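You operate a simulated robot arm through the tools that you are given. There is no shell and no other tool. Be economical: measure what you need, move in short steps, check, and stop when the job is done.

Carry out the task below with a simulated robot arm. There is one attempt and no reset: what you move stays moved.

## Task
Patch the tube on the press with the S patch and cure it.
Fine: rub the dusty spot clean with the blue block and put it back; arm down, heat button once, arm up when the display says done.

Only the result counts: the job must be done as asked and must still hold three seconds after the hand-in. Knocking over, shifting, dropping, spilling or breaking anything else fails it.

## Robot
A 6-joint arm with a two-finger parallel gripper, fixed in place. Base frame: the origin is at the foot of the arm, x ahead of it, y to its left, z up. Lengths are in mm, angles in degrees, forces in N, time in s.
With the tool pointing down near the work surface it reaches from about 400 to 860 mm from the base axis. Its first joint turns from -115.0 to 115.0 degrees. Payload 4.2 kg.
Tool frame: the origin (TCP) lies between the finger pads and is the grasp point; the fingertips stand 23 mm ahead of it; z points along the fingers, y is the line along which they close. Largest opening 94 mm; finger width 38, thickness 10; the body of the gripper, 54 by 96 mm, starts 39 mm behind the TCP.
Orientation is told as [roll, pitch, yaw] about the base's x, y, z axes, in that order, counted from this pose: with the fingers straight down and closing along the base's y, the tool's x points along the base's -x, its y along +y and its z along -z.

## Interface
- The arm moves only by the tool move_arm. Its argument "targets" is text: rows parted by semicolons, each of 7 numbers parted by spaces: the opening, from 0 (shut) to 1 (fully open), then the shift along the base's x, y, z in units of 500 mm (1.0 is 500 mm), then the turn, a rotation vector about the base's x, y, z in units of 45 degrees (1.0 is 45 degrees). In form: grip tx ty tz rx ry rz; .... A call has 1 to 8 rows; each row is the pose to reach, as a shift and turn from the pose commanded when the call began. A call with a number of a shift or a turn outside -1 to 1 is refused whole. A row lasts 0.2 s, in which the tool goes at most 50 mm and 8.6 degrees; a call with a longer step from one row to the next is refused whole, and so is a gripper value outside its range. Where a pose cannot be reached the arm comes as near as it can. A force on the tool above 90 N (or 10 N above the force at the start of the call, whichever is more), or a blocked arm, ends the call early, and 0.2 s more pass. The fingers move at their own pace (about 108 mm/s each) and stop on an object; they squeeze with about 41 N. The grip force told is the motor's: it shows also when the fingers shut on nothing. Time passes only in rows, and 0.2 s behind the last, so rows that repeat a pose let the fingers close. It gives the time, the measured TCP pose, the force on the tool (base axes), the opening and the grip force at its end, in the units of the frame above (readings bear some noise).
- Cameras (640 x 400 px; columns grow to the right, rows downward): "scene" is fixed at [222.9, 503.3, 1656]; the picture's right is [-0.96, -0.27, 0.00], its down [-0.09, 0.32, -0.94] and it looks along [0.25, -0.91, -0.33] (base axes); focal length 365 px, centre (320, 200). "wrist" rides on the gripper at [-39, 0, -44] in the tool frame; the picture's right is [0.00, -1.00, 0.00], its down [0.97, 0.00, -0.24] and it looks along [0.24, 0.00, 0.97] (tool axes); focal length 218 px, centre (320, 200).
- snapshot(camera): a new picture of that camera. The clock stands still meanwhile.
- slide_trunk(by): slides the trunk up (or, below 0, down) by that many mm; the arm rides with it, the base frame stays. It gives what a move gives, with no picture.
- locate(camera, pixels): for up to 12 pixels [column, row] of the newest picture of that camera ("zoom" is the newest enlarged one), the place [x, y, z] in the base frame of the surface seen there, good to about 2 mm, but the place of the scene camera against the robot may be out by one fixed shift of up to 12 mm in any direction. The clock stands still meanwhile.
- enlarge(camera, box): a new picture of the part [left, top, right, bottom] of that camera's present view, enlarged. The clock stands still meanwhile.
- close_job(): hands the job in; it is judged then, once.

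Keep the steps short. Do not move on a guess: measure, check each grasp and each placing, and mend mistakes. In all there are 80 turns and 34 pictures (those below and enlarged ones count). Leave the gripper open and the arm clear of the work at the hand-in unless told otherwise, and finish with a single line.

The tools are called as name(argument=value, ...) on one line, values as JSON. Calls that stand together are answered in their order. move_arm: Moves the arm, as the interface text tells. Its arguments: {"type":"object","properties":{"targets":{"type":"string"}},"required":["targets"]} The other tools are called the same way: slide_trunk (by) slides the trunk up or down; snapshot (camera) takes a picture; locate (camera, pixels) gives the place of the surface under pixels of a picture; enlarge (camera, box) takes an enlarged picture of a part of a camera's view; close_job () hands the job in.

At the start:

```text
time: 0.0
tcp_pos: [595.6, -105.6, 1494.5]
ee_rot: [0.0, 0.0, 0.0]
ft_force: [0.2, -0.3, 0.3]
grip_width: 93.9
gripper_force: 0.1
trunk travel left (down, up): [-884.0, 106.0]
```

scene: 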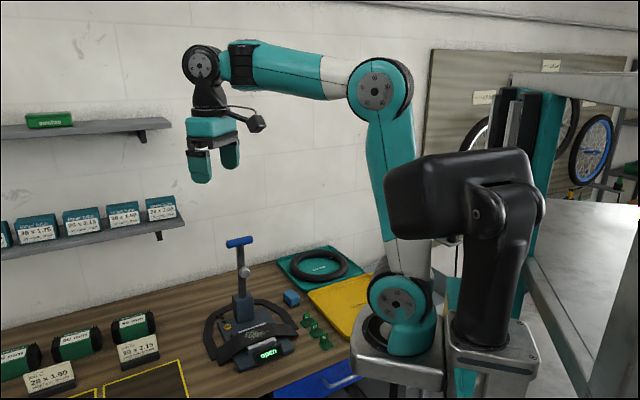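
wrist: 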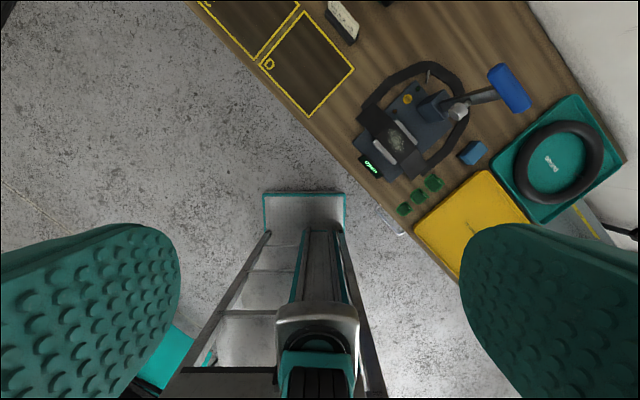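

I see the press with the arm up, a blue block, three green patches, and a tube on the press. I'll zoom in on the press area from both cameras.

enlarge(camera="scene", box=[190, 225, 390, 375])

enlarge(camera="wrist", box=[340, 50, 540, 220])

```text
2.67 times, centred on (290, 300) of scene
```

zoom: 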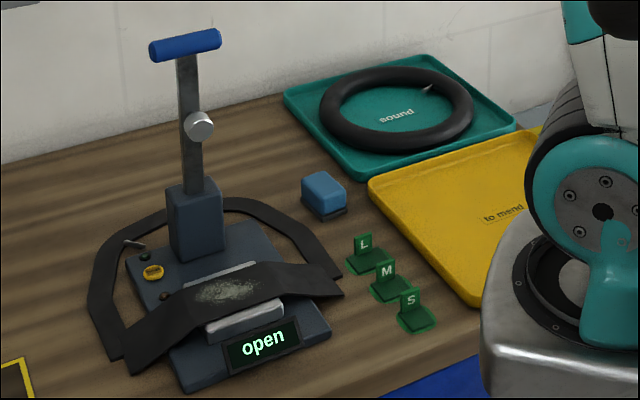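

```text
2.35 times, centred on (440, 135) of wrist
```

zoom: 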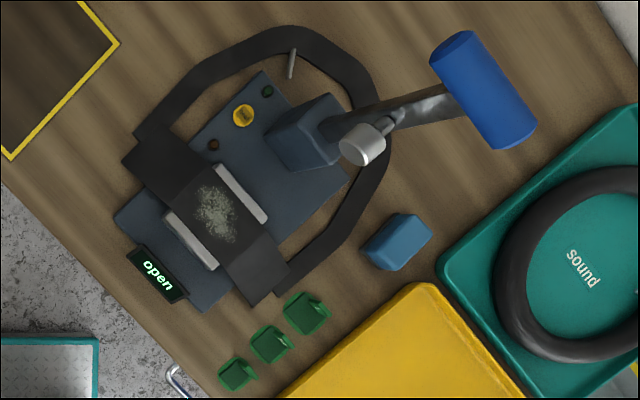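

Locating key points in the wrist zoom: dust centre, block, patches, yellow button, handle, display, and press corners.

locate(camera="zoom", pixels=[[215, 212], [213, 187], [225, 240], [390, 240], [404, 228], [234, 374], [246, 371], [243, 115], [460, 50], [505, 130], [362, 145], [310, 130]])

locate(camera="zoom", pixels=[[185, 225], [240, 190], [150, 160], [268, 280], [157, 275], [264, 80], [205, 308], [120, 215], [340, 195], [213, 145], [267, 91], [235, 320]])

```text
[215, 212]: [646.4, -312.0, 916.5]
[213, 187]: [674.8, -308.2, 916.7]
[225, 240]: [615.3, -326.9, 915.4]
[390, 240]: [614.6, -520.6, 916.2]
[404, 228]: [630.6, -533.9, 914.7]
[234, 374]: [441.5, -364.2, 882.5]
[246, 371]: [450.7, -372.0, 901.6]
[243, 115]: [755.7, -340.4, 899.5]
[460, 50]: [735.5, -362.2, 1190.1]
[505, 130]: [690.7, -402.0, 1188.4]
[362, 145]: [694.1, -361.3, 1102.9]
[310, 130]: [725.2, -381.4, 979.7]
```

```text
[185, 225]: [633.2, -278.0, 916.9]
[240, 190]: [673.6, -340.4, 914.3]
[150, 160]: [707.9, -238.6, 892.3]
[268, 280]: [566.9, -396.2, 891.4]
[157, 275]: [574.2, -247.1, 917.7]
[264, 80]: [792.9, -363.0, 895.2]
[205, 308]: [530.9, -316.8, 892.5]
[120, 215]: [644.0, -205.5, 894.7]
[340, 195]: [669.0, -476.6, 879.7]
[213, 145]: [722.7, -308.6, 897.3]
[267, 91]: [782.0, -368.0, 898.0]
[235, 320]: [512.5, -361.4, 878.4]
```

Geometry so far: the dust is at about (646,-312,916). The press points back along about (0.7,-0.7). The block is at about (622,-527), the S patch at (445,-368) and the button at (756,-340). Next I move up over the block and patches for a closer look, staying clear of the lever handle (x>680, z 1190).

move_arm(targets="1 -0.0089 -0.0811 -0.0561 0 0 0;1 -0.0178 -0.1622 -0.1122 0 0 0;1 -0.0267 -0.2433 -0.1683 0 0 0;1 -0.0356 -0.3244 -0.2244 0 0 0;1 -0.0445 -0.4055 -0.2805 0 0 0;1 -0.0534 -0.4866 -0.3366 0 0 0;1 -0.0623 -0.5677 -0.3927 0 0 0;1 -0.0712 -0.6488 -0.4488 0 0 0")

snapshot(camera="wrist")

```text
time: 1.8
tcp_pos: [557.3, -430.5, 1270.2]
ee_rot: [0.0, -0.1, 0.1]
ft_force: [-1.1, 0.2, 0.5]
grip_width: 94.3
gripper_force: 0.1
trunk travel left (down, up): [-884.0, 106.0]
```

```text
29 pictures are left
```

wrist: 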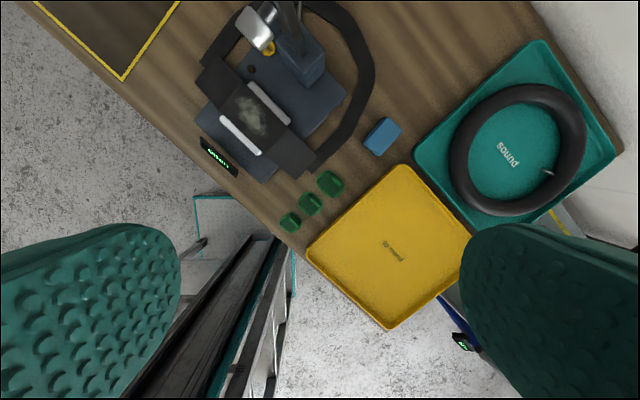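

enlarge(camera="wrist", box=[270, 100, 430, 240])

```text
2.86 times, centred on (350, 170) of wrist
```

zoom: 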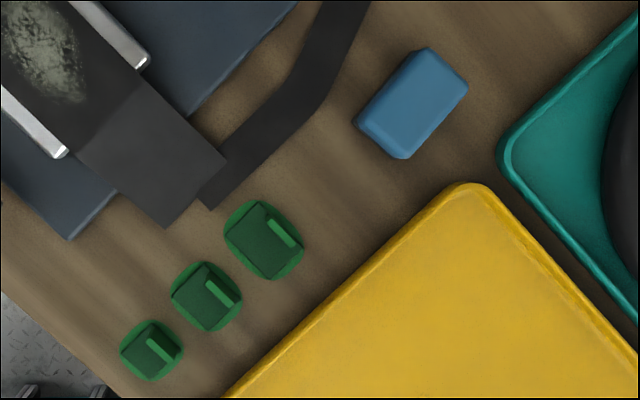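

The block is long along image up-right. The S patch is the lowest one, with a tab at (160,350). Locating the block edges and the S tab.

locate(camera="zoom", pixels=[[427, 52], [463, 86], [405, 150], [364, 116], [415, 100], [152, 343], [170, 358], [161, 350], [135, 350], [150, 325], [178, 353], [150, 375]])

locate(camera="zoom", pixels=[[14, 3], [75, 95], [40, 50], [145, 62], [62, 152], [190, 275], [225, 290], [250, 240], [470, 190], [400, 158], [358, 122]])

```text
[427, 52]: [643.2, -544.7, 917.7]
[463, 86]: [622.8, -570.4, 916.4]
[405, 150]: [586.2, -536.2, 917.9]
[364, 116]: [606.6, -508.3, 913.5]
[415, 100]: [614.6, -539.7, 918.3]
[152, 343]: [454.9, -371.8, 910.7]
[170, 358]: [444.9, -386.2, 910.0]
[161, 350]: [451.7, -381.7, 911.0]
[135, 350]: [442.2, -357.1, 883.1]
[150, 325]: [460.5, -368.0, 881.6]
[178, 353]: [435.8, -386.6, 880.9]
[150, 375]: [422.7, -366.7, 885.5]
```

```text
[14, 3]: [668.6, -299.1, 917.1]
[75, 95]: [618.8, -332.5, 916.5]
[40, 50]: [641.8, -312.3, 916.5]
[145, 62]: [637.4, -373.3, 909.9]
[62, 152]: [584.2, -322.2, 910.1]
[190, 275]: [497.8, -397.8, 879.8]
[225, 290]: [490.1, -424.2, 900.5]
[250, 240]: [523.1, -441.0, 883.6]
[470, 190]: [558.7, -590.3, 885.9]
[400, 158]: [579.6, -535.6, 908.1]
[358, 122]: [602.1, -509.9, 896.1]
```

Block top is 52×34 mm, centred at (614.6,-540), z 918. Its long axis lies along (0.7,-0.7), so I grip at yaw -45. I'll move above it with the gripper partly open.

move_arm(targets="0.65 0.0137 -0.0275 -0.055 0 0 -0.125;0.65 0.0273 -0.055 -0.11 0 0 -0.25;0.65 0.041 -0.0825 -0.165 0 0 -0.375;0.65 0.0546 -0.11 -0.22 0 0 -0.5;0.65 0.0683 -0.1375 -0.275 0 0 -0.625;0.65 0.0819 -0.165 -0.33 0 0 -0.75;0.65 0.0956 -0.1925 -0.385 0 0 -0.875;0.65 0.1092 -0.22 -0.44 0 0 -1")

snapshot(camera="wrist")

snapshot(camera="scene")

```text
time: 3.6
tcp_pos: [613.5, -539.3, 1049.2]
ee_rot: [0.0, 0.0, -45.2]
ft_force: [-0.1, 0.8, 0.2]
grip_width: 61.0
gripper_force: 0.1
trunk travel left (down, up): [-884.0, 106.0]
```

```text
27 pictures are left
```

wrist: 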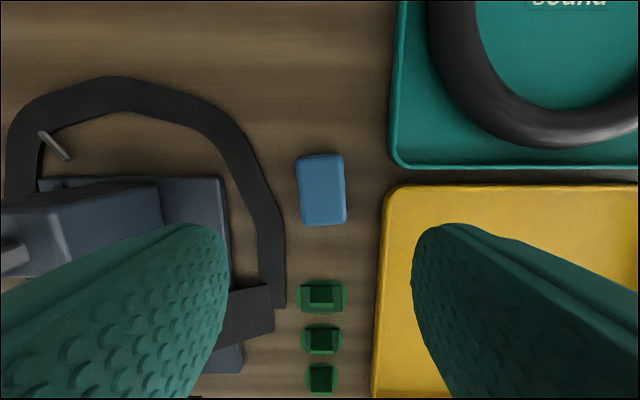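

```text
26 pictures are left
```

scene: 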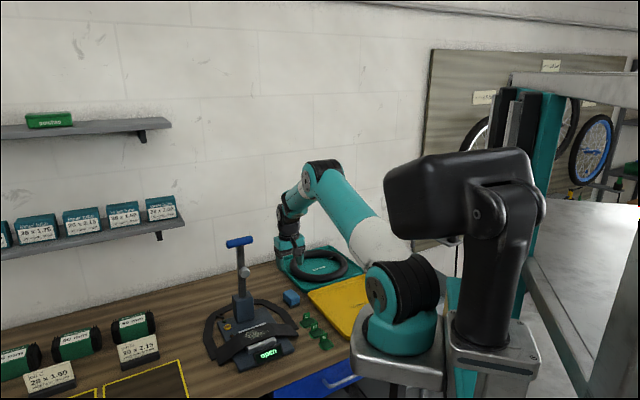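

The block appears in the wrist view at (321,190), tilted slightly by about 3°. I'll locate it again from here.

locate(camera="wrist", pixels=[[300, 162], [340, 158], [344, 218], [304, 222], [321, 190], [298, 182], [343, 190], [318, 157], [322, 222], [320, 378], [320, 366], [320, 340]])

```text
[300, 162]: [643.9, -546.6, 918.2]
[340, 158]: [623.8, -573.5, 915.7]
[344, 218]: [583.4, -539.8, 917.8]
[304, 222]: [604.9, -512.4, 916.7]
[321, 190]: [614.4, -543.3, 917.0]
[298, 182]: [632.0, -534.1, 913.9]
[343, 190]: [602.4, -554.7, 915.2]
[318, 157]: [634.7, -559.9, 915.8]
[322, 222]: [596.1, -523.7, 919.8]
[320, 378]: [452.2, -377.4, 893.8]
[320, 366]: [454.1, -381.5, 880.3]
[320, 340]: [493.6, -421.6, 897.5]
```

The block centre is (614.5,-543) and its long axis is at about -41°. I'll turn +4°, go down to z 914 and close.

move_arm(targets="0.65 0 -0.006 -0.08 0 0 0.09;0.65 0 -0.006 -0.16 0 0 0.09;0.65 0 -0.006 -0.23 0 0 0.09;0.65 0 -0.006 -0.272 0 0 0.09;0 0 -0.006 -0.272 0 0 0.09;0 0 -0.006 -0.272 0 0 0.09;0 0 -0.006 -0.272 0 0 0.09")

```text
time: 5.2
tcp_pos: [613.3, -544.6, 914.5]
ee_rot: [0.0, 0.1, -40.9]
ft_force: [0.5, 0.2, 0.4]
grip_width: 39.3
gripper_force: 41.6
trunk travel left (down, up): [-884.0, 106.0]
```

The block is gripped (width 39, 41 N). I'll lift it and carry it around the front of the lever towards the dusty spot.

move_arm(targets="0 0 0 0.08 0 0 0;0 0 0 0.16 0 0 0;0 0 0 0.25 0 0 0;0 -0.07 0.07 0.25 0 0 0;0 -0.14 0.14 0.25 0 0 -0.05;0 -0.14 0.23 0.25 0 0 -0.1;0 -0.1 0.31 0.25 0 0 -0.1;0 -0.05 0.38 0.25 0 0 -0.1")

enlarge(camera="scene", box=[180, 160, 380, 380])

```text
time: 7.0
tcp_pos: [585.7, -352.6, 1039.1]
ee_rot: [0.0, 0.0, -45.3]
ft_force: [-0.8, -0.4, -1.1]
grip_width: 38.9
gripper_force: 40.9
trunk travel left (down, up): [-884.0, 106.0]
```

```text
1.82 times, centred on (280, 270) of scene
```

zoom: 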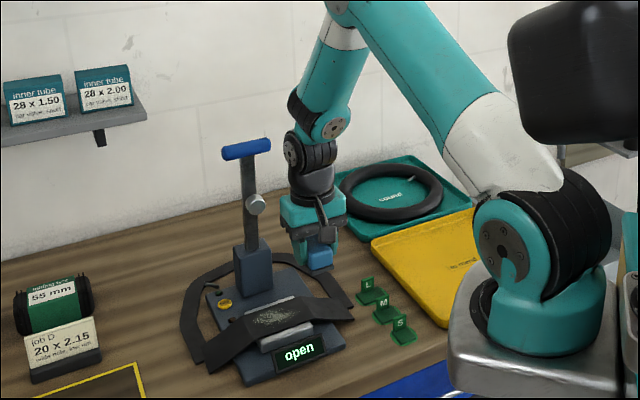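

Clearances look fine. Now I'll move over the dusty spot at the same height, then down to z 985.

move_arm(targets="0 0.03 0.05 0 0 0 0;0 0.07 0.08 0 0 0 0;0 0.1 0.088 0 0 0 0;0 0.1 0.088 -0.06 0 0 0;0 0.1 0.088 -0.11 0 0 0")

enlarge(camera="scene", box=[180, 210, 340, 370])

snapshot(camera="wrist")

```text
time: 8.2
tcp_pos: [637.5, -310.5, 984.5]
ee_rot: [0.1, 0.1, -45.4]
ft_force: [-0.8, -0.7, -0.4]
grip_width: 39.1
gripper_force: 41.0
trunk travel left (down, up): [-884.0, 106.0]
```

```text
2.50 times, centred on (260, 290) of scene
```

zoom: 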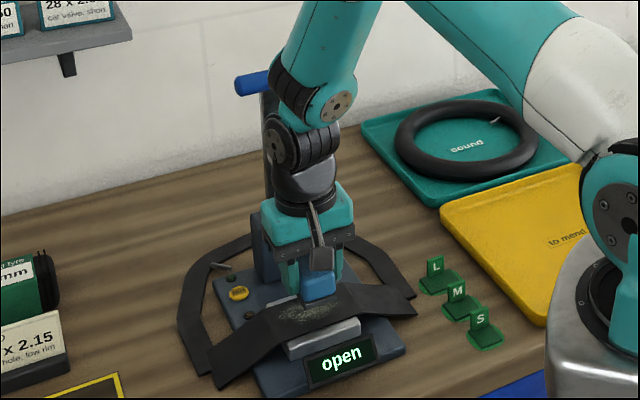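

```text
23 pictures are left
```

wrist: 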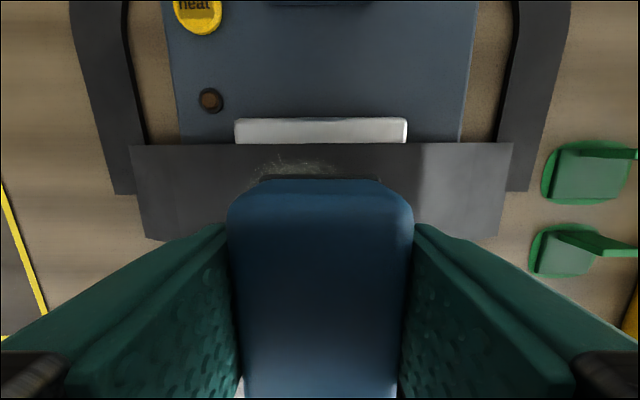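

Hovering over the dust. I'll measure the visible dust edge and the tube's back edge in this wrist view.

locate(camera="wrist", pixels=[[255, 172], [330, 170], [290, 162], [320, 147], [320, 130], [210, 100], [198, 12], [140, 160], [505, 160], [320, 5]])

```text
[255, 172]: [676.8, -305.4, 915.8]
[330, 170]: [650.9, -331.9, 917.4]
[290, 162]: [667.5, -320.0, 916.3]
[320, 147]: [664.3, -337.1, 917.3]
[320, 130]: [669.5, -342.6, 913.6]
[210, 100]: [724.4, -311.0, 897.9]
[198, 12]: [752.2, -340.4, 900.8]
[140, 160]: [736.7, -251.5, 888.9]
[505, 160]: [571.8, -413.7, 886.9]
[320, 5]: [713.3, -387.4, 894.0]
```

The dust spans about ±33 mm along the tube and ±20 mm across. I'll nudge 4 mm back and lower to contact, checking the force.

move_arm(targets="0 0.0056 -0.0058 -0.03 0 0 0;0 0.0056 -0.0058 -0.056 0 0 0;0 0.0056 -0.0058 -0.066 0 0 0;0 0.0056 -0.0058 -0.070 0 0 0")

```text
time: 9.2
tcp_pos: [641.3, -312.1, 950.2]
ee_rot: [0.1, 0.1, -45.4]
ft_force: [0.2, 0.2, 0.5]
grip_width: 39.0
gripper_force: 41.1
trunk travel left (down, up): [-884.0, 106.0]
```

No contact force yet at z 950. I'll go down a further 2–3 mm.

move_arm(targets="0 0 0 -0.002 0 0 0;0 0 0 -0.004 0 0 0")

```text
time: 9.8
tcp_pos: [641.0, -313.1, 949.3]
ee_rot: [-0.1, -0.2, -45.4]
ft_force: [-2.6, -0.9, 14.4]
grip_width: 39.1
gripper_force: 40.2
trunk travel left (down, up): [-884.0, 106.0]
```

Contact at 14 N. Rubbing back and forth along the tube, ±22 mm.

move_arm(targets="0 0.0157 0.0154 0 0 0 0;0 0.0314 0.0308 0 0 0 0;0 0.0157 0.0154 0 0 0 0;0 0 0 0 0 0 0;0 -0.0157 -0.0154 0 0 0 0;0 -0.0314 -0.0308 0 0 0 0;0 -0.0157 -0.0154 0 0 0 0;0 0 0 0 0 0 0")

enlarge(camera="scene", box=[200, 270, 320, 370])

```text
time: 11.6
tcp_pos: [638.0, -313.9, 949.5]
ee_rot: [-0.3, 0.0, -45.7]
ft_force: [-13.9, -16.1, 27.9]
grip_width: 39.1
gripper_force: 41.0
trunk travel left (down, up): [-884.0, 106.0]
```

```text
4.00 times, centred on (260, 320) of scene
```

zoom: 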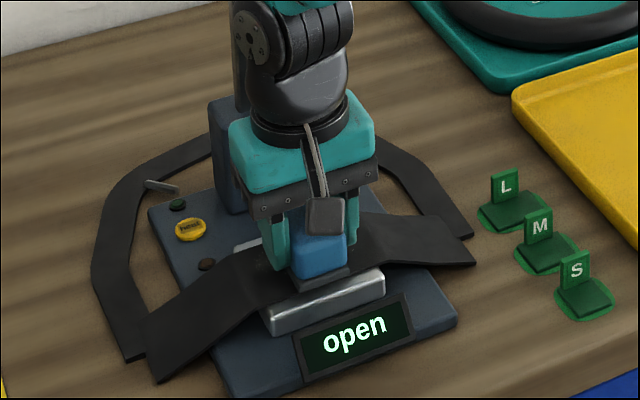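

No dust is visible beside the block. I'll do a second pass a few mm further back, then one further forward, to cover the edges.

move_arm(targets="0 0.0056 -0.0057 0.001 0 0 0;0 0.0213 0.0097 0.001 0 0 0;0 0.037 0.0251 0.001 0 0 0;0 0.0213 0.0097 0.001 0 0 0;0 0.0056 -0.0057 0.001 0 0 0;0 -0.0101 -0.0211 0.001 0 0 0;0 -0.0258 -0.0365 0.001 0 0 0;0 -0.0101 -0.0211 0.001 0 0 0")

move_arm(targets="0 0.0017 0.0154 0 0 0 0;0 0.0174 0.0308 0 0 0 0;0 0.0331 0.0462 0 0 0 0;0 0.0174 0.0308 0 0 0 0;0 0.0017 0.0154 0 0 0 0;0 -0.014 0 0 0 0 0;0 -0.02 -0.006 0 0 0 0;0 0.0017 0.0154 0.06 0 0 0")

move_arm(targets="0 -0.01 0.01 0.06 0 0 0;0 -0.05 0.0 0.1 0 0 0;0 -0.1 -0.03 0.1 0 0 0;0 -0.15 -0.08 0.1 0 0 0")

enlarge(camera="scene", box=[200, 270, 320, 370])

```text
time: 13.4
tcp_pos: [633.7, -324.3, 949.1]
ee_rot: [0.0, 0.1, -45.7]
ft_force: [-6.4, -6.8, 10.5]
grip_width: 39.1
gripper_force: 41.3
trunk travel left (down, up): [-884.0, 106.0]
```

```text
time: 15.2
tcp_pos: [636.7, -314.1, 976.5]
ee_rot: [0.0, 0.0, -45.3]
ft_force: [-0.5, -0.6, -0.5]
grip_width: 39.2
gripper_force: 40.7
trunk travel left (down, up): [-884.0, 106.0]
```

```text
time: 16.2
tcp_pos: [561.0, -355.5, 1027.8]
ee_rot: [-0.1, 0.0, -45.5]
ft_force: [0.7, 0.3, -1.0]
grip_width: 39.1
gripper_force: 41.4
trunk travel left (down, up): [-884.0, 106.0]
```

```text
4.00 times, centred on (260, 320) of scene
```

zoom: 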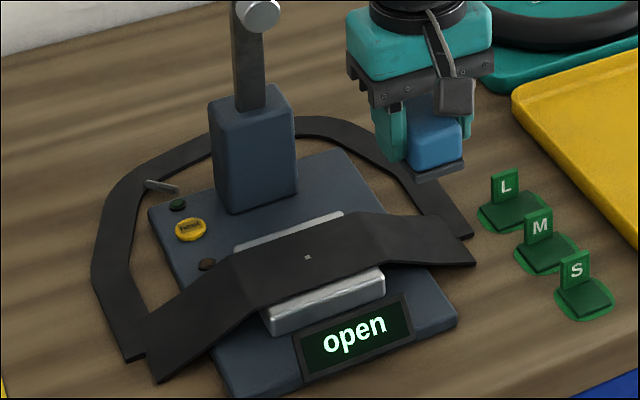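

The spot is clean, and a tiny puncture mark shows at zoom (307,257). Now I'll carry the block back to its original pose, (614.6,-543) at yaw -41.

move_arm(targets="0 -0.024 -0.08 0 0 0 0;0 -0.04 -0.16 0 0 0 0;0 -0.03 -0.24 0 0 0 0.05;0 0.03 -0.31 0 0 0 0.1;0 0.102 -0.3765 0 0 0 0.1;0 0.102 -0.3765 -0.09 0 0 0.1;0 0.102 -0.3765 -0.18 0 0 0.1;0 0.102 -0.3765 -0.21 0 0 0.1")

move_arm(targets="0 0 0 -0.01 0 0 0;0 0 0 -0.016 0 0 0")

```text
time: 18.0
tcp_pos: [612.3, -544.1, 922.8]
ee_rot: [0.0, 0.0, -40.9]
ft_force: [-1.0, 0.0, -0.5]
grip_width: 38.9
gripper_force: 41.1
trunk travel left (down, up): [-884.0, 106.0]
```

```text
time: 18.6
tcp_pos: [612.0, -542.3, 915.9]
ee_rot: [0.0, 0.0, -40.9]
ft_force: [0.5, -0.6, -0.9]
grip_width: 39.1
gripper_force: 40.9
trunk travel left (down, up): [-884.0, 106.0]
```

No contact yet. I'll lower 1.5 mm more.

move_arm(targets="0 0 0 -0.002 0 0 0;0 0 0 -0.003 0 0 0")

```text
time: 19.2
tcp_pos: [612.6, -542.6, 911.9]
ee_rot: [-0.1, 0.1, -40.9]
ft_force: [0.1, -0.4, -1.2]
grip_width: 39.0
gripper_force: 41.4
trunk travel left (down, up): [-884.0, 106.0]
```

move_arm(targets="0 0 0 -0.002 0 0 0;0 0 0 -0.004 0 0 0")

```text
time: 19.8
tcp_pos: [614.0, -543.8, 912.1]
ee_rot: [-0.1, -0.1, -41.0]
ft_force: [0.1, 1.0, 2.1]
grip_width: 39.1
gripper_force: 41.0
trunk travel left (down, up): [-884.0, 106.0]
```

Light contact (2 N). Releasing and lifting straight up.

move_arm(targets="0.65 0 0 0 0 0 0;0.65 0 0 0 0 0 0;0.65 0 0 0.04 0 0 0;0.65 0 0 0.12 0 0 0;0.65 0 0 0.22 0 0 0;0.65 -0.08 0.08 0.27 0 0 0;0.65 -0.15 0.15 0.27 0 0 -0.05;0.65 -0.2 0.2 0.27 0 0 -0.1")

snapshot(camera="wrist")

```text
refused: row 6 steps farther than a row can; nothing moved
```

```text
20 pictures are left
```

wrist: 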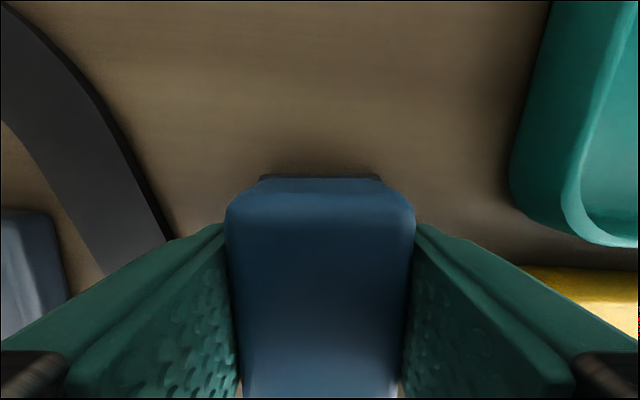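

The block stands flat. Retrying the release with smaller steps, heading towards the patches.

move_arm(targets="0.65 0 0 0 0 0 0;0.65 0 0 0 0 0 0;0.65 0 0 0.04 0 0 0;0.65 0 0 0.12 0 0 0;0.65 0 0 0.21 0 0 0;0.65 -0.06 0.06 0.23 0 0 0;0.65 -0.12 0.12 0.23 0 0 -0.05;0.65 -0.18 0.18 0.23 0 0 -0.1")

snapshot(camera="wrist")

```text
time: 21.6
tcp_pos: [522.2, -454.7, 1025.6]
ee_rot: [-0.1, 0.1, -45.5]
ft_force: [0.4, 0.3, -0.2]
grip_width: 60.8
gripper_force: 0.0
trunk travel left (down, up): [-884.0, 106.0]
```

```text
19 pictures are left
```

wrist: 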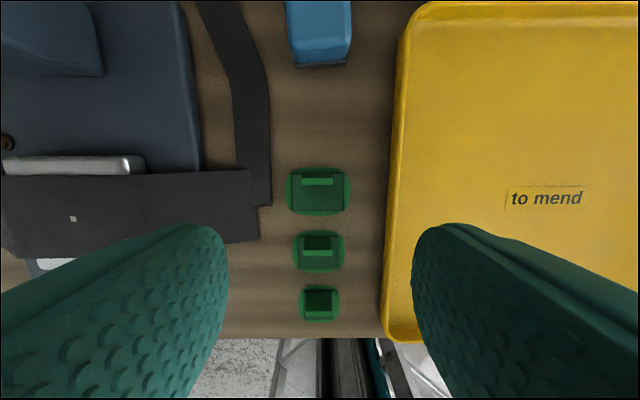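

The puncture mark is visible at (73,219) and the S patch at (319,304). Locating both.

locate(camera="wrist", pixels=[[73, 219], [304, 290], [334, 290], [336, 316], [303, 318], [320, 293], [310, 293], [330, 293], [320, 312], [319, 240], [319, 182], [73, 245]])

enlarge(camera="wrist", box=[270, 220, 370, 330])

```text
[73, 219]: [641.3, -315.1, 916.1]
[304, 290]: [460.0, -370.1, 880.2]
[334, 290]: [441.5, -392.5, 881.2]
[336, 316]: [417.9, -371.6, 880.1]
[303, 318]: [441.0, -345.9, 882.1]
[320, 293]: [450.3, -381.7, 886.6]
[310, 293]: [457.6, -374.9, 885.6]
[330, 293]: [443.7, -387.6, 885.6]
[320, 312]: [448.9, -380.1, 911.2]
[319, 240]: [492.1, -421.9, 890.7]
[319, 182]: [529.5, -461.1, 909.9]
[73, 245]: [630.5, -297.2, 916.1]
```

```text
3.64 times, centred on (320, 275) of wrist
```

zoom: 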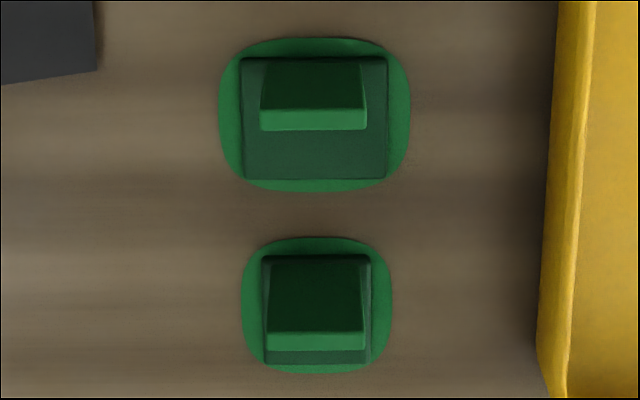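

locate(camera="zoom", pixels=[[270, 342], [316, 336], [316, 345], [362, 342], [317, 372], [250, 305], [385, 305], [317, 245], [316, 357], [316, 300], [268, 357], [368, 357]])

```text
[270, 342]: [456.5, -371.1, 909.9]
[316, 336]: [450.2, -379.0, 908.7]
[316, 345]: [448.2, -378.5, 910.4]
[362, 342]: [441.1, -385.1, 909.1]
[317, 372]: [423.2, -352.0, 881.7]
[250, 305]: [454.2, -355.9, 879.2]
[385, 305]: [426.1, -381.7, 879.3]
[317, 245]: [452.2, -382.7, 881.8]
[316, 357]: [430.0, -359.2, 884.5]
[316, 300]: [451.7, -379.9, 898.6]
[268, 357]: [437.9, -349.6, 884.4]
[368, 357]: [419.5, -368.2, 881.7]
```

The puncture is at (641.3,-315.1,916). The S base centre is about (439,-368). Its tab is at (449,-378.5), about 21 mm wide along (0.7,0.7) and 4 mm thick, with the top at z 910. I'll grip the tab by its faces, so I turn the tool +90° while moving above it.

move_arm(targets="0.5 -0.025 0.025 0 0 0 0.167;0.5 -0.05 0.05 0 0 0 0.334;0.5 -0.075 0.075 0 0 0 0.5;0.5 -0.1 0.1 0 0 0 0.667;0.5 -0.125 0.125 0 0 0 0.834;0.5 -0.151 0.149 0 0 0 1")

move_arm(targets="0.5 0 0 0 0 0 0.17;0.5 0 0 0 0 0 0.34;0.5 0 0 0 0 0 0.5;0.5 0 0 0 0 0 0.67;0.5 0 0 -0.03 0 0 0.84;0.5 0 0 -0.07 0 0 0.95")

snapshot(camera="wrist")

```text
time: 23.0
tcp_pos: [448.3, -380.2, 1027.4]
ee_rot: [-0.1, 0.0, -0.2]
ft_force: [0.3, -0.8, -0.4]
grip_width: 47.2
gripper_force: 0.0
trunk travel left (down, up): [-884.0, 106.0]
```

```text
time: 24.4
tcp_pos: [448.3, -378.3, 991.6]
ee_rot: [-0.1, 0.0, 42.6]
ft_force: [-0.5, 0.5, 0.2]
grip_width: 46.8
gripper_force: 0.2
trunk travel left (down, up): [-884.0, 106.0]
```

```text
17 pictures are left
```

wrist: 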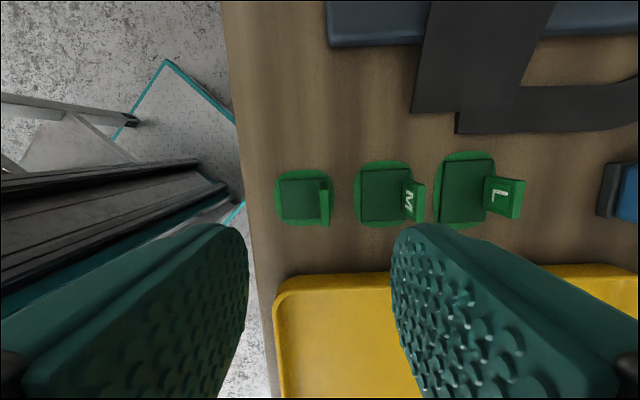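

locate(camera="wrist", pixels=[[324, 182], [325, 222], [324, 200], [300, 222], [278, 195], [304, 173], [332, 195], [325, 212]])

enlarge(camera="wrist", box=[265, 160, 345, 240])

```text
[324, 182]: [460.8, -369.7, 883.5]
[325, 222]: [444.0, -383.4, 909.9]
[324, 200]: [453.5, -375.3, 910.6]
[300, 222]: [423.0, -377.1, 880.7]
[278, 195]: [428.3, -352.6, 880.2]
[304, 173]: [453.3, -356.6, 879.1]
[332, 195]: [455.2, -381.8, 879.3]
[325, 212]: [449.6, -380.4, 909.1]
```

```text
5.00 times, centred on (305, 200) of wrist
```

zoom: 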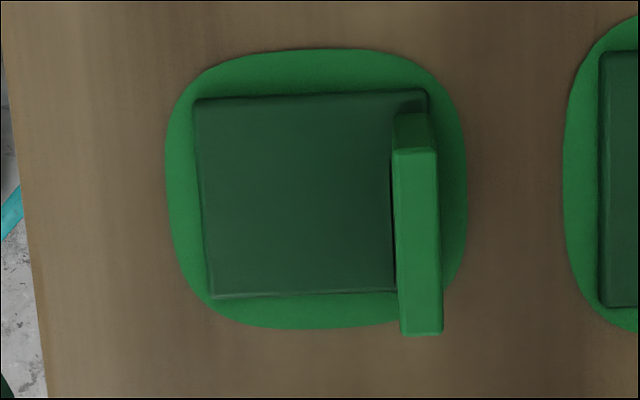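

The tab is centred at about (450,-378.5), with about 3° of yaw left to correct. I'll go down to z 911 (tips at about 888, just above the patch plate) and close.

move_arm(targets="0.5 0.003 0 -0.07 0 0 0.067;0.5 0.003 0 -0.13 0 0 0.067;0.5 0.003 0 -0.158 0 0 0.067;0 0.003 0 -0.158 0 0 0.067;0 0.003 0 -0.158 0 0 0.067;0 0.003 0 -0.158 0 0 0.067")

snapshot(camera="wrist")

```text
time: 25.8
tcp_pos: [447.2, -379.8, 913.1]
ee_rot: [-0.1, 0.0, 45.4]
ft_force: [0.0, -0.1, -0.4]
grip_width: 3.7
gripper_force: 41.2
trunk travel left (down, up): [-884.0, 106.0]
```

```text
15 pictures are left
```

wrist: 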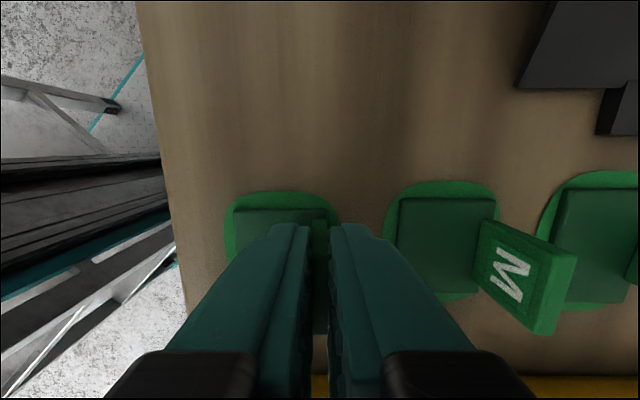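

The S tab is gripped at 3.7 mm. I'll lift it and carry it to a staging point in front of the press at z about 992.

move_arm(targets="0 0 0 0.08 0 0 0;0 0 0 0.16 0 0 0;0 0.08 0.045 0.16 0 0 0;0 0.16 0.09 0.16 0 0 0;0 0.24 0.135 0.16 0 0 0;0 0.318 0.189 0.16 0 0 0;0 0.318 0.189 0.12 0 0 0")

snapshot(camera="wrist")

enlarge(camera="scene", box=[180, 220, 340, 370])

```text
time: 27.4
tcp_pos: [606.9, -283.3, 972.3]
ee_rot: [0.0, 0.0, 45.3]
ft_force: [-0.2, 1.3, -0.1]
grip_width: 3.8
gripper_force: 40.7
trunk travel left (down, up): [-884.0, 106.0]
```

```text
14 pictures are left
```

wrist: 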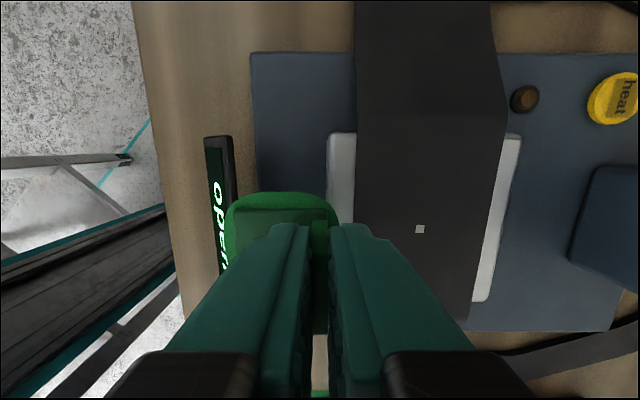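

```text
2.67 times, centred on (260, 295) of scene
```

zoom: 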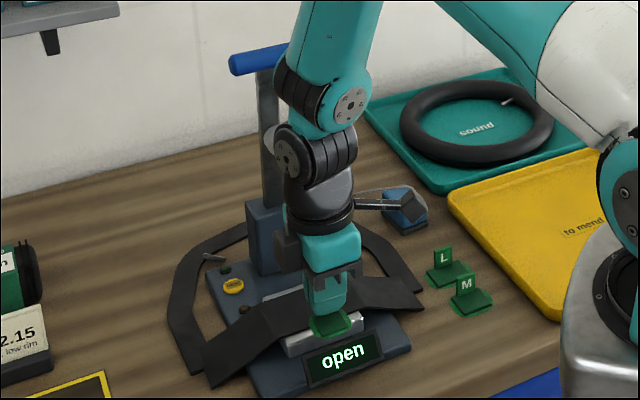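

Puncture marker at wrist (420,229), held patch at about (280,210). I'll locate both in the same view for the exact offset.

locate(camera="wrist", pixels=[[420, 229], [229, 225], [280, 194], [235, 202], [333, 205], [338, 222], [325, 212], [262, 230], [504, 200], [352, 200], [345, 150]])

```text
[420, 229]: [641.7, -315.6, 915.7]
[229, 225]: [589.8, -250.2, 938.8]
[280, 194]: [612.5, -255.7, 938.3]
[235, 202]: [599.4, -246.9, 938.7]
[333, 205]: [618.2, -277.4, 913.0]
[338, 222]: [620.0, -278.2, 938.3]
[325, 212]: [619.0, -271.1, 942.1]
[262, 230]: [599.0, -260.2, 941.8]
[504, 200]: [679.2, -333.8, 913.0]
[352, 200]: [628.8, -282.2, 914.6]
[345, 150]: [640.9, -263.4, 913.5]
```

The offset from patch centre to puncture is Δ=(42.8,-44.5). I'll move in horizontally with the patch about 12 mm above the tube, then check.

move_arm(targets="0 0.03 -0.031 -0.01 0 0 0;0 0.06 -0.062 -0.02 0 0 0;0 0.0856 -0.089 -0.02 0 0 0;0 0.0856 -0.089 -0.02 0 0 0")

snapshot(camera="wrist")

```text
time: 28.4
tcp_pos: [650.6, -328.0, 962.6]
ee_rot: [0.0, 0.0, 45.4]
ft_force: [0.0, -0.7, 0.1]
grip_width: 4.0
gripper_force: 41.3
trunk travel left (down, up): [-884.0, 106.0]
```

```text
12 pictures are left
```

wrist: 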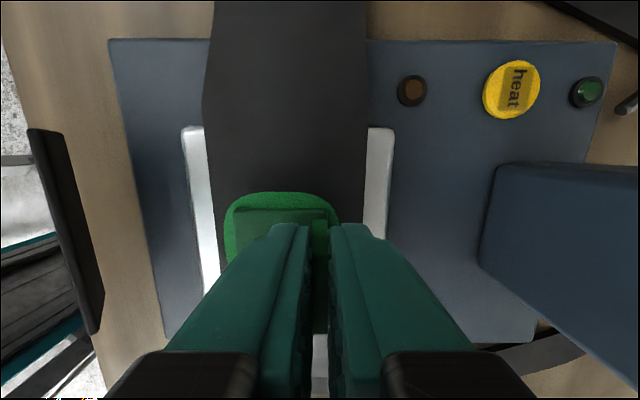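

locate(camera="wrist", pixels=[[228, 225], [338, 222], [280, 194], [262, 195], [512, 90], [586, 92], [411, 90], [495, 200], [520, 70], [500, 110]])

```text
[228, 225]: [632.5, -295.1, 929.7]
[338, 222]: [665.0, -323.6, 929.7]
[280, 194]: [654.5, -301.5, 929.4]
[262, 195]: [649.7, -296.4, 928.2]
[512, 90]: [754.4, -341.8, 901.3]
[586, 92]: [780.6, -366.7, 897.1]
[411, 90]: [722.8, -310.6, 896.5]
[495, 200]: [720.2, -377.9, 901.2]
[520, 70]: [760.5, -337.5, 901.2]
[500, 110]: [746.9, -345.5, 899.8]
```

The patch centre is within about 1 mm of the puncture. Lowering to contact.

move_arm(targets="0 0.0014 0.0014 -0.012 0 0 0;0 0.0014 0.0014 -0.022 0 0 0;0 0.0014 0.0014 -0.027 0 0 0;0 0.0014 0.0014 -0.029 0 0 0")

```text
time: 29.4
tcp_pos: [652.0, -329.3, 952.7]
ee_rot: [-0.3, 0.0, 45.5]
ft_force: [-6.5, 5.6, 43.8]
grip_width: 4.1
gripper_force: 40.5
trunk travel left (down, up): [-884.0, 106.0]
```

Firm contact (44 N). I'll ease off slightly, open just enough, and rise.

move_arm(targets="0 0 0 0.004 0 0 0;0 0 0 0.004 0 0 0;0.25 0 0 0.004 0 0 0;0.25 0 0 0.004 0 0 0;0.25 0 0 0.03 0 0 0;0.25 0 0 0.07 0 0 0")

snapshot(camera="wrist")

```text
time: 30.8
tcp_pos: [651.8, -328.2, 983.0]
ee_rot: [0.0, 0.0, 45.4]
ft_force: [0.4, -0.3, 0.1]
grip_width: 23.5
gripper_force: 0.0
trunk travel left (down, up): [-884.0, 106.0]
```

```text
11 pictures are left
```

wrist: 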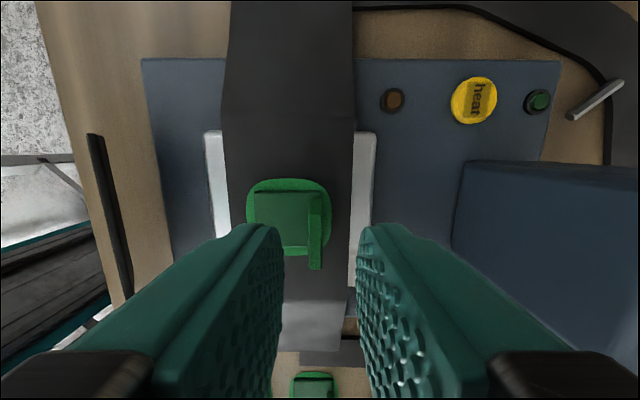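

The S patch sits on the tube over the puncture. Now for the lever. I'll back out to the front, rise, turn back to yaw -45 and look at the blue handle from above.

move_arm(targets="0.25 -0.05 0.05 0.02 0 0 0;0.25 -0.1 0.1 0.04 0 0 0;0.4 -0.12 0.12 0.12 0 0 -0.16;0.6 -0.12 0.12 0.21 0 0 -0.33;0.8 -0.12 0.12 0.3 0 0 -0.5;1 -0.12 0.12 0.39 0 0 -0.67;1 -0.12 0.12 0.48 0 0 -0.84;1 -0.12 0.12 0.57 0 0 -1")

move_arm(targets="1 0 0 0.06 0 0 -0.17;1 0 0 0.12 0 0 -0.34;1 0.03 -0.03 0.14 0 0 -0.51;1 0.06 -0.06 0.14 0 0 -0.68;1 0.09 -0.09 0.14 0 0 -0.85;1 0.124 -0.124 0.14 0 0 -1")

snapshot(camera="wrist")

```text
time: 32.6
tcp_pos: [591.6, -269.6, 1270.1]
ee_rot: [0.0, 0.0, 0.2]
ft_force: [-0.3, -0.2, 0.7]
grip_width: 94.1
gripper_force: 0.1
trunk travel left (down, up): [-884.0, 106.0]
```

```text
time: 34.0
tcp_pos: [652.0, -331.2, 1338.3]
ee_rot: [-0.1, 0.1, -44.8]
ft_force: [0.1, 0.8, 0.4]
grip_width: 94.0
gripper_force: 0.0
trunk travel left (down, up): [-884.0, 106.0]
```

```text
10 pictures are left
```

wrist: 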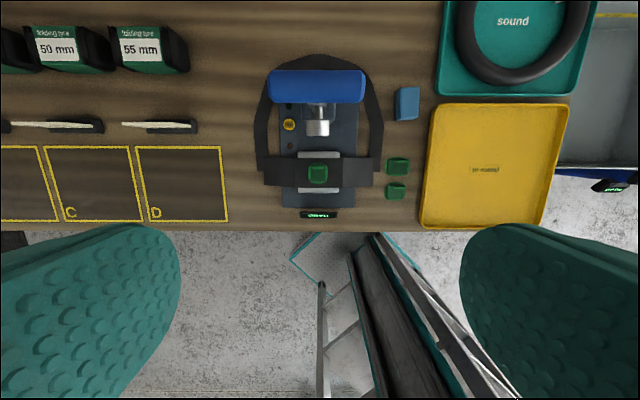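

Handle seen at columns 267–366, rows 69–103. Measuring it and the foot.

locate(camera="wrist", pixels=[[270, 86], [316, 86], [363, 86], [316, 73], [316, 99], [316, 113], [316, 126], [308, 130], [326, 130], [290, 124], [316, 172]])

enlarge(camera="wrist", box=[245, 50, 390, 220])

```text
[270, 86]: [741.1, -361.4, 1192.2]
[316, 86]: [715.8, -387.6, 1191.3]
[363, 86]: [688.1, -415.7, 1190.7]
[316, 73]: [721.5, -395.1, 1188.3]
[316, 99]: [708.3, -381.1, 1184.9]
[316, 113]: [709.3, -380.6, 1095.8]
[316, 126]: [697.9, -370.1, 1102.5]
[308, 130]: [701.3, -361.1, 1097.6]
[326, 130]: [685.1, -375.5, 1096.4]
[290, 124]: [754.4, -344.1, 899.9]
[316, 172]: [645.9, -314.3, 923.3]
```

```text
2.35 times, centred on (318, 135) of wrist
```

zoom: 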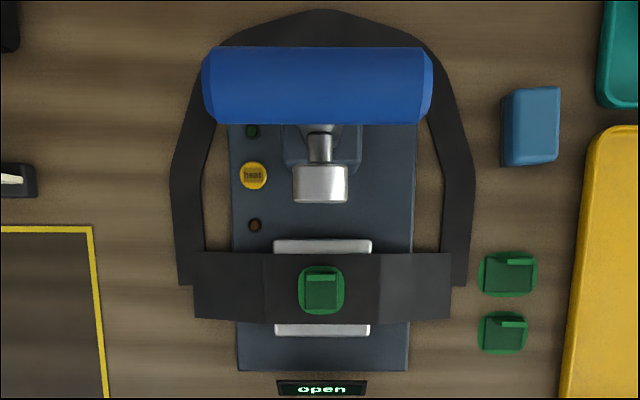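

The handle axis is centred at about (715,-388,1178) along the tube direction, with length about 80 mm. I'll grip it end to end so it can turn between the pads. Moving above it and lowering around it.

move_arm(targets="1 0.04 -0.038 0 0 0 0;1 0.08 -0.076 0 0 0 0;1 0.122 -0.114 0 0 0 0;1 0.122 -0.114 -0.09 0 0 0;1 0.122 -0.114 -0.17 0 0 0;1 0.122 -0.114 -0.22 0 0 0")

snapshot(camera="wrist")

```text
time: 35.4
tcp_pos: [714.5, -388.4, 1228.7]
ee_rot: [0.1, 0.0, -44.5]
ft_force: [0.1, -0.3, -0.5]
grip_width: 93.8
gripper_force: 0.0
trunk travel left (down, up): [-884.0, 106.0]
```

```text
8 pictures are left
```

wrist: 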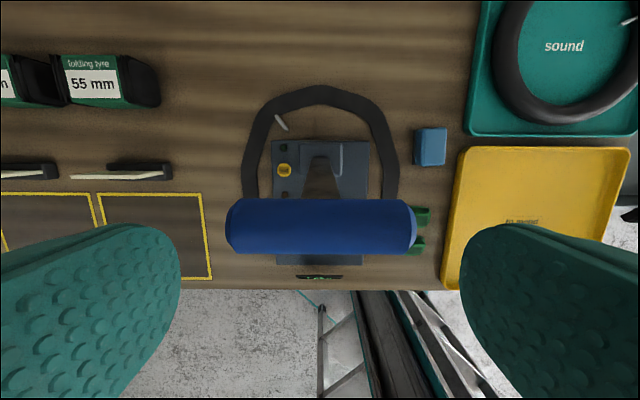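

Handle centred (columns 225–417). Measuring the ends, and the tower and pivot.

locate(camera="wrist", pixels=[[230, 226], [321, 226], [412, 226], [321, 204], [321, 248], [320, 165], [320, 185], [305, 145], [340, 145], [320, 150]])

```text
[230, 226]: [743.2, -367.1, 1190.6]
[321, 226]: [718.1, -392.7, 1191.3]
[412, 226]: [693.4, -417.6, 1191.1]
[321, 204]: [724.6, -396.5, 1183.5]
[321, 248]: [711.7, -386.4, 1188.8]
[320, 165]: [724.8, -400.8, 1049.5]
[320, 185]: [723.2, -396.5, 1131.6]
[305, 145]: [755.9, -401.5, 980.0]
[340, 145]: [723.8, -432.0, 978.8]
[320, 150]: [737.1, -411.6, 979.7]
```

The handle centre is (718,-392,1178). Shifting 5 mm back, lowering 50 mm and closing on the ends.

move_arm(targets="1 0.007 -0.0075 -0.03 0 0 -0.01;1 0.007 -0.0075 -0.07 0 0 -0.01;1 0.007 -0.0075 -0.1 0 0 -0.01;0 0.007 -0.0075 -0.1 0 0 -0.01;0 0.007 -0.0075 -0.1 0 0 -0.01")

```text
time: 36.6
tcp_pos: [717.4, -390.5, 1177.0]
ee_rot: [0.1, 0.0, -45.2]
ft_force: [-4.2, -5.0, -2.4]
grip_width: 80.0
gripper_force: 45.4
trunk travel left (down, up): [-884.0, 106.0]
```

Handle gripped at 80 mm wide. I'll start the lever forward along the estimated arc (pivot u≈115, z≈970, radius 207), first to about 26°, checking forces.

move_arm(targets="0 -0.0198 0.0196 -0.0025 0 0 0;0 -0.0396 0.0393 -0.0062 0 0 0;0 -0.06 0.059 -0.012 0 0 0;0 -0.0795 0.0788 -0.0202 0 0 0;0 -0.1 0.099 -0.031 0 0 0;0 -0.1174 0.1164 -0.042 0 0 0")

```text
time: 38.0
tcp_pos: [658.5, -334.0, 1157.6]
ee_rot: [0.0, 0.0, -45.1]
ft_force: [-2.2, -13.3, -1.8]
grip_width: 79.7
gripper_force: 45.6
trunk travel left (down, up): [-884.0, 106.0]
```

Forces small. Continuing to 50°.

move_arm(targets="0 -0.0178 0.0177 -0.0138 0 0 0;0 -0.0356 0.0353 -0.0288 0 0 0;0 -0.052 0.0515 -0.046 0 0 0;0 -0.0679 0.0673 -0.0644 0 0 0;0 -0.083 0.082 -0.0845 0 0 0;0 -0.0964 0.0956 -0.106 0 0 0")

```text
time: 39.4
tcp_pos: [609.7, -283.3, 1104.4]
ee_rot: [0.0, 0.0, -45.0]
ft_force: [2.7, -1.2, 7.0]
grip_width: 79.9
gripper_force: 44.5
trunk travel left (down, up): [-884.0, 106.0]
```

Tracking well (7 N). Continuing to 78°.

move_arm(targets="0 -0.0125 0.0123 -0.0228 0 0 0;0 -0.024 0.0238 -0.0466 0 0 0;0 -0.034 0.0337 -0.0716 0 0 0;0 -0.0433 0.0429 -0.0976 0 0 0;0 -0.0508 0.0503 -0.1245 0 0 0;0 -0.0574 0.0569 -0.152 0 0 0;0 -0.0623 0.0618 -0.18 0 0 0")

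enlarge(camera="scene", box=[180, 220, 340, 370])

```text
time: 41.0
tcp_pos: [579.5, -253.3, 1012.9]
ee_rot: [0.0, 0.1, -45.0]
ft_force: [-0.4, 12.9, 6.0]
grip_width: 79.6
gripper_force: 44.7
trunk travel left (down, up): [-884.0, 106.0]
```

```text
2.67 times, centred on (260, 295) of scene
```

zoom: 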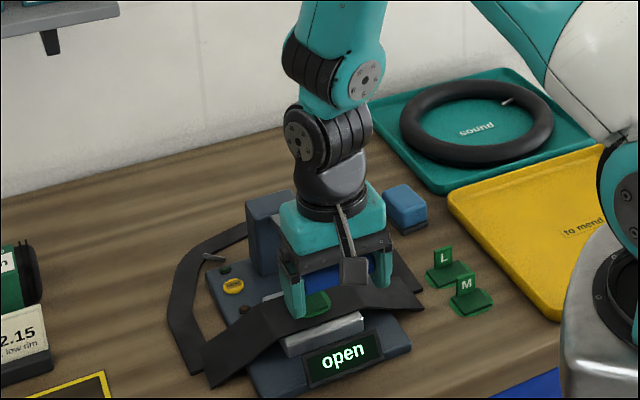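

Still fine. Lowering further to about 90° and watching force.

move_arm(targets="0 -0.0028 0.0028 -0.0215 0 0 0;0 -0.0048 0.0048 -0.0428 0 0 0;0 -0.0058 0.0058 -0.06 0 0 0;0 -0.0062 0.0062 -0.073 0 0 0;0 -0.0064 0.0063 -0.086 0 0 0")

```text
time: 42.2
tcp_pos: [576.2, -250.6, 971.1]
ee_rot: [-0.1, 0.1, -45.1]
ft_force: [-3.4, 11.1, 3.7]
grip_width: 79.7
gripper_force: 44.8
trunk travel left (down, up): [-884.0, 106.0]
```

No resistance yet. Continuing down in small steps.

move_arm(targets="0 0.0005 -0.0005 -0.012 0 0 0;0 0.001 -0.001 -0.022 0 0 0;0 0.002 -0.002 -0.03 0 0 0")

enlarge(camera="scene", box=[200, 270, 320, 370])

```text
time: 43.0
tcp_pos: [575.9, -249.9, 956.5]
ee_rot: [0.0, 0.1, -45.2]
ft_force: [-11.0, 13.1, 4.3]
grip_width: 79.9
gripper_force: 45.0
trunk travel left (down, up): [-884.0, 106.0]
```

```text
4.00 times, centred on (260, 320) of scene
```

zoom: 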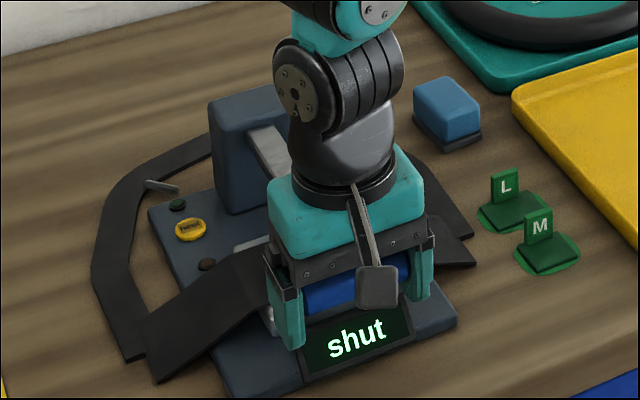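

The display says "shut". I'll press a few mm more to seat it.

move_arm(targets="0 0.001 -0.001 -0.004 0 0 0;0 0.001 -0.001 -0.01 0 0 0")

```text
time: 43.6
tcp_pos: [577.5, -252.0, 953.5]
ee_rot: [0.1, -0.2, -45.1]
ft_force: [-8.6, 8.2, 30.6]
grip_width: 79.8
gripper_force: 45.2
trunk travel left (down, up): [-884.0, 106.0]
```

Fully down against the stop (31 N). I'll release the handle, rise straight up, and check the lever stays and what the display says.

move_arm(targets="0 0 0 0.006 0 0 0;1 0 0 0.006 0 0 0;1 0 0 0.006 0 0 0;1 0 0 0.04 0 0 0;1 0 0 0.12 0 0 0;1 0 0 0.2 0 0 0;1 0 0 0.28 0 0 0")

enlarge(camera="scene", box=[200, 270, 320, 370])

```text
time: 45.2
tcp_pos: [576.7, -253.2, 1091.7]
ee_rot: [0.0, 0.0, -45.2]
ft_force: [-0.1, -0.1, -0.2]
grip_width: 94.1
gripper_force: 0.1
trunk travel left (down, up): [-884.0, 106.0]
```

```text
4.00 times, centred on (260, 320) of scene
```

zoom: 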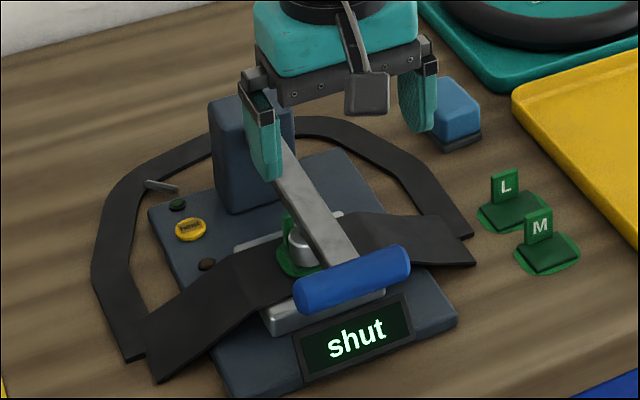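

The lever stays down. Next is the heat button at (754.6,-342,901). I'll press it with the right-hand finger of the open gripper, which keeps the gripper body clear of the tower. Moving to hover.

move_arm(targets="1 0.085 -0.02 0 0 0 0;1 0.17 -0.04 -0.02 0 0 0;1 0.255 -0.06 -0.05 0 0 0;1 0.34 -0.083 -0.09 0 0 0;1 0.4265 -0.104 -0.13 0 0 0;1 0.4265 -0.104 -0.19 0 0 0;1 0.4265 -0.104 -0.24 0 0 0")

snapshot(camera="wrist")

```text
time: 46.8
tcp_pos: [790.6, -304.5, 971.3]
ee_rot: [0.1, 0.0, -45.1]
ft_force: [-0.6, -0.7, 0.1]
grip_width: 94.0
gripper_force: 0.1
trunk travel left (down, up): [-884.0, 106.0]
```

```text
4 pictures are left
```

wrist: 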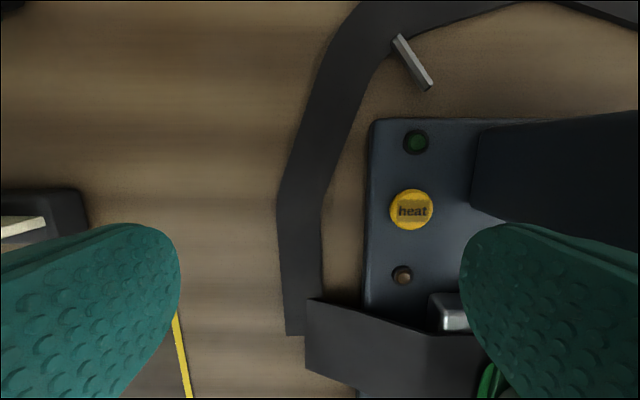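

locate(camera="wrist", pixels=[[411, 197], [411, 222], [395, 210], [428, 210], [472, 190], [300, 240], [130, 290], [412, 60], [403, 275], [416, 142]])

```text
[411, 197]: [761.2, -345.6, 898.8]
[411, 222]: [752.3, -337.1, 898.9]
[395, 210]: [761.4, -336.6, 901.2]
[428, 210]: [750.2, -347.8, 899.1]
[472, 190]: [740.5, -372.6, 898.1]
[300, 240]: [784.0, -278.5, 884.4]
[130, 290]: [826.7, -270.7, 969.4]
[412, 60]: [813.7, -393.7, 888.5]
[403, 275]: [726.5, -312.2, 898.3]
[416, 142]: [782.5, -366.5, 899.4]
```

The button centre is (756,-342), and the finger is aimed at (754,-341). The other finger comes down over bare wood. Lowering to just above the button.

move_arm(targets="1 0.003 0 -0.04 0 0 0;1 0.003 0 -0.07 0 0 0;1 0.003 0 -0.084 0 0 0")

```text
time: 47.6
tcp_pos: [793.0, -303.1, 929.4]
ee_rot: [0.0, 0.1, -45.1]
ft_force: [-0.4, -0.2, -1.0]
grip_width: 94.2
gripper_force: 0.0
trunk travel left (down, up): [-884.0, 106.0]
```

No contact yet. Pressing once in small steps and staying there to read the force.

move_arm(targets="1 0 0 -0.006 0 0 0;1 0 0 -0.012 0 0 0;1 0 0 -0.016 0 0 0")

```text
time: 48.4
tcp_pos: [792.7, -303.7, 921.2]
ee_rot: [0.0, 0.0, -45.0]
ft_force: [-0.5, 0.2, 2.1]
grip_width: 94.0
gripper_force: 0.0
trunk travel left (down, up): [-884.0, 106.0]
```

move_arm(targets="1 0 0 -0.003 0 0 0;1 0 0 -0.006 0 0 0")

```text
time: 49.0
tcp_pos: [793.7, -303.7, 918.2]
ee_rot: [0.1, 0.0, -45.2]
ft_force: [-2.0, 0.7, 7.8]
grip_width: 94.3
gripper_force: 0.0
trunk travel left (down, up): [-884.0, 106.0]
```

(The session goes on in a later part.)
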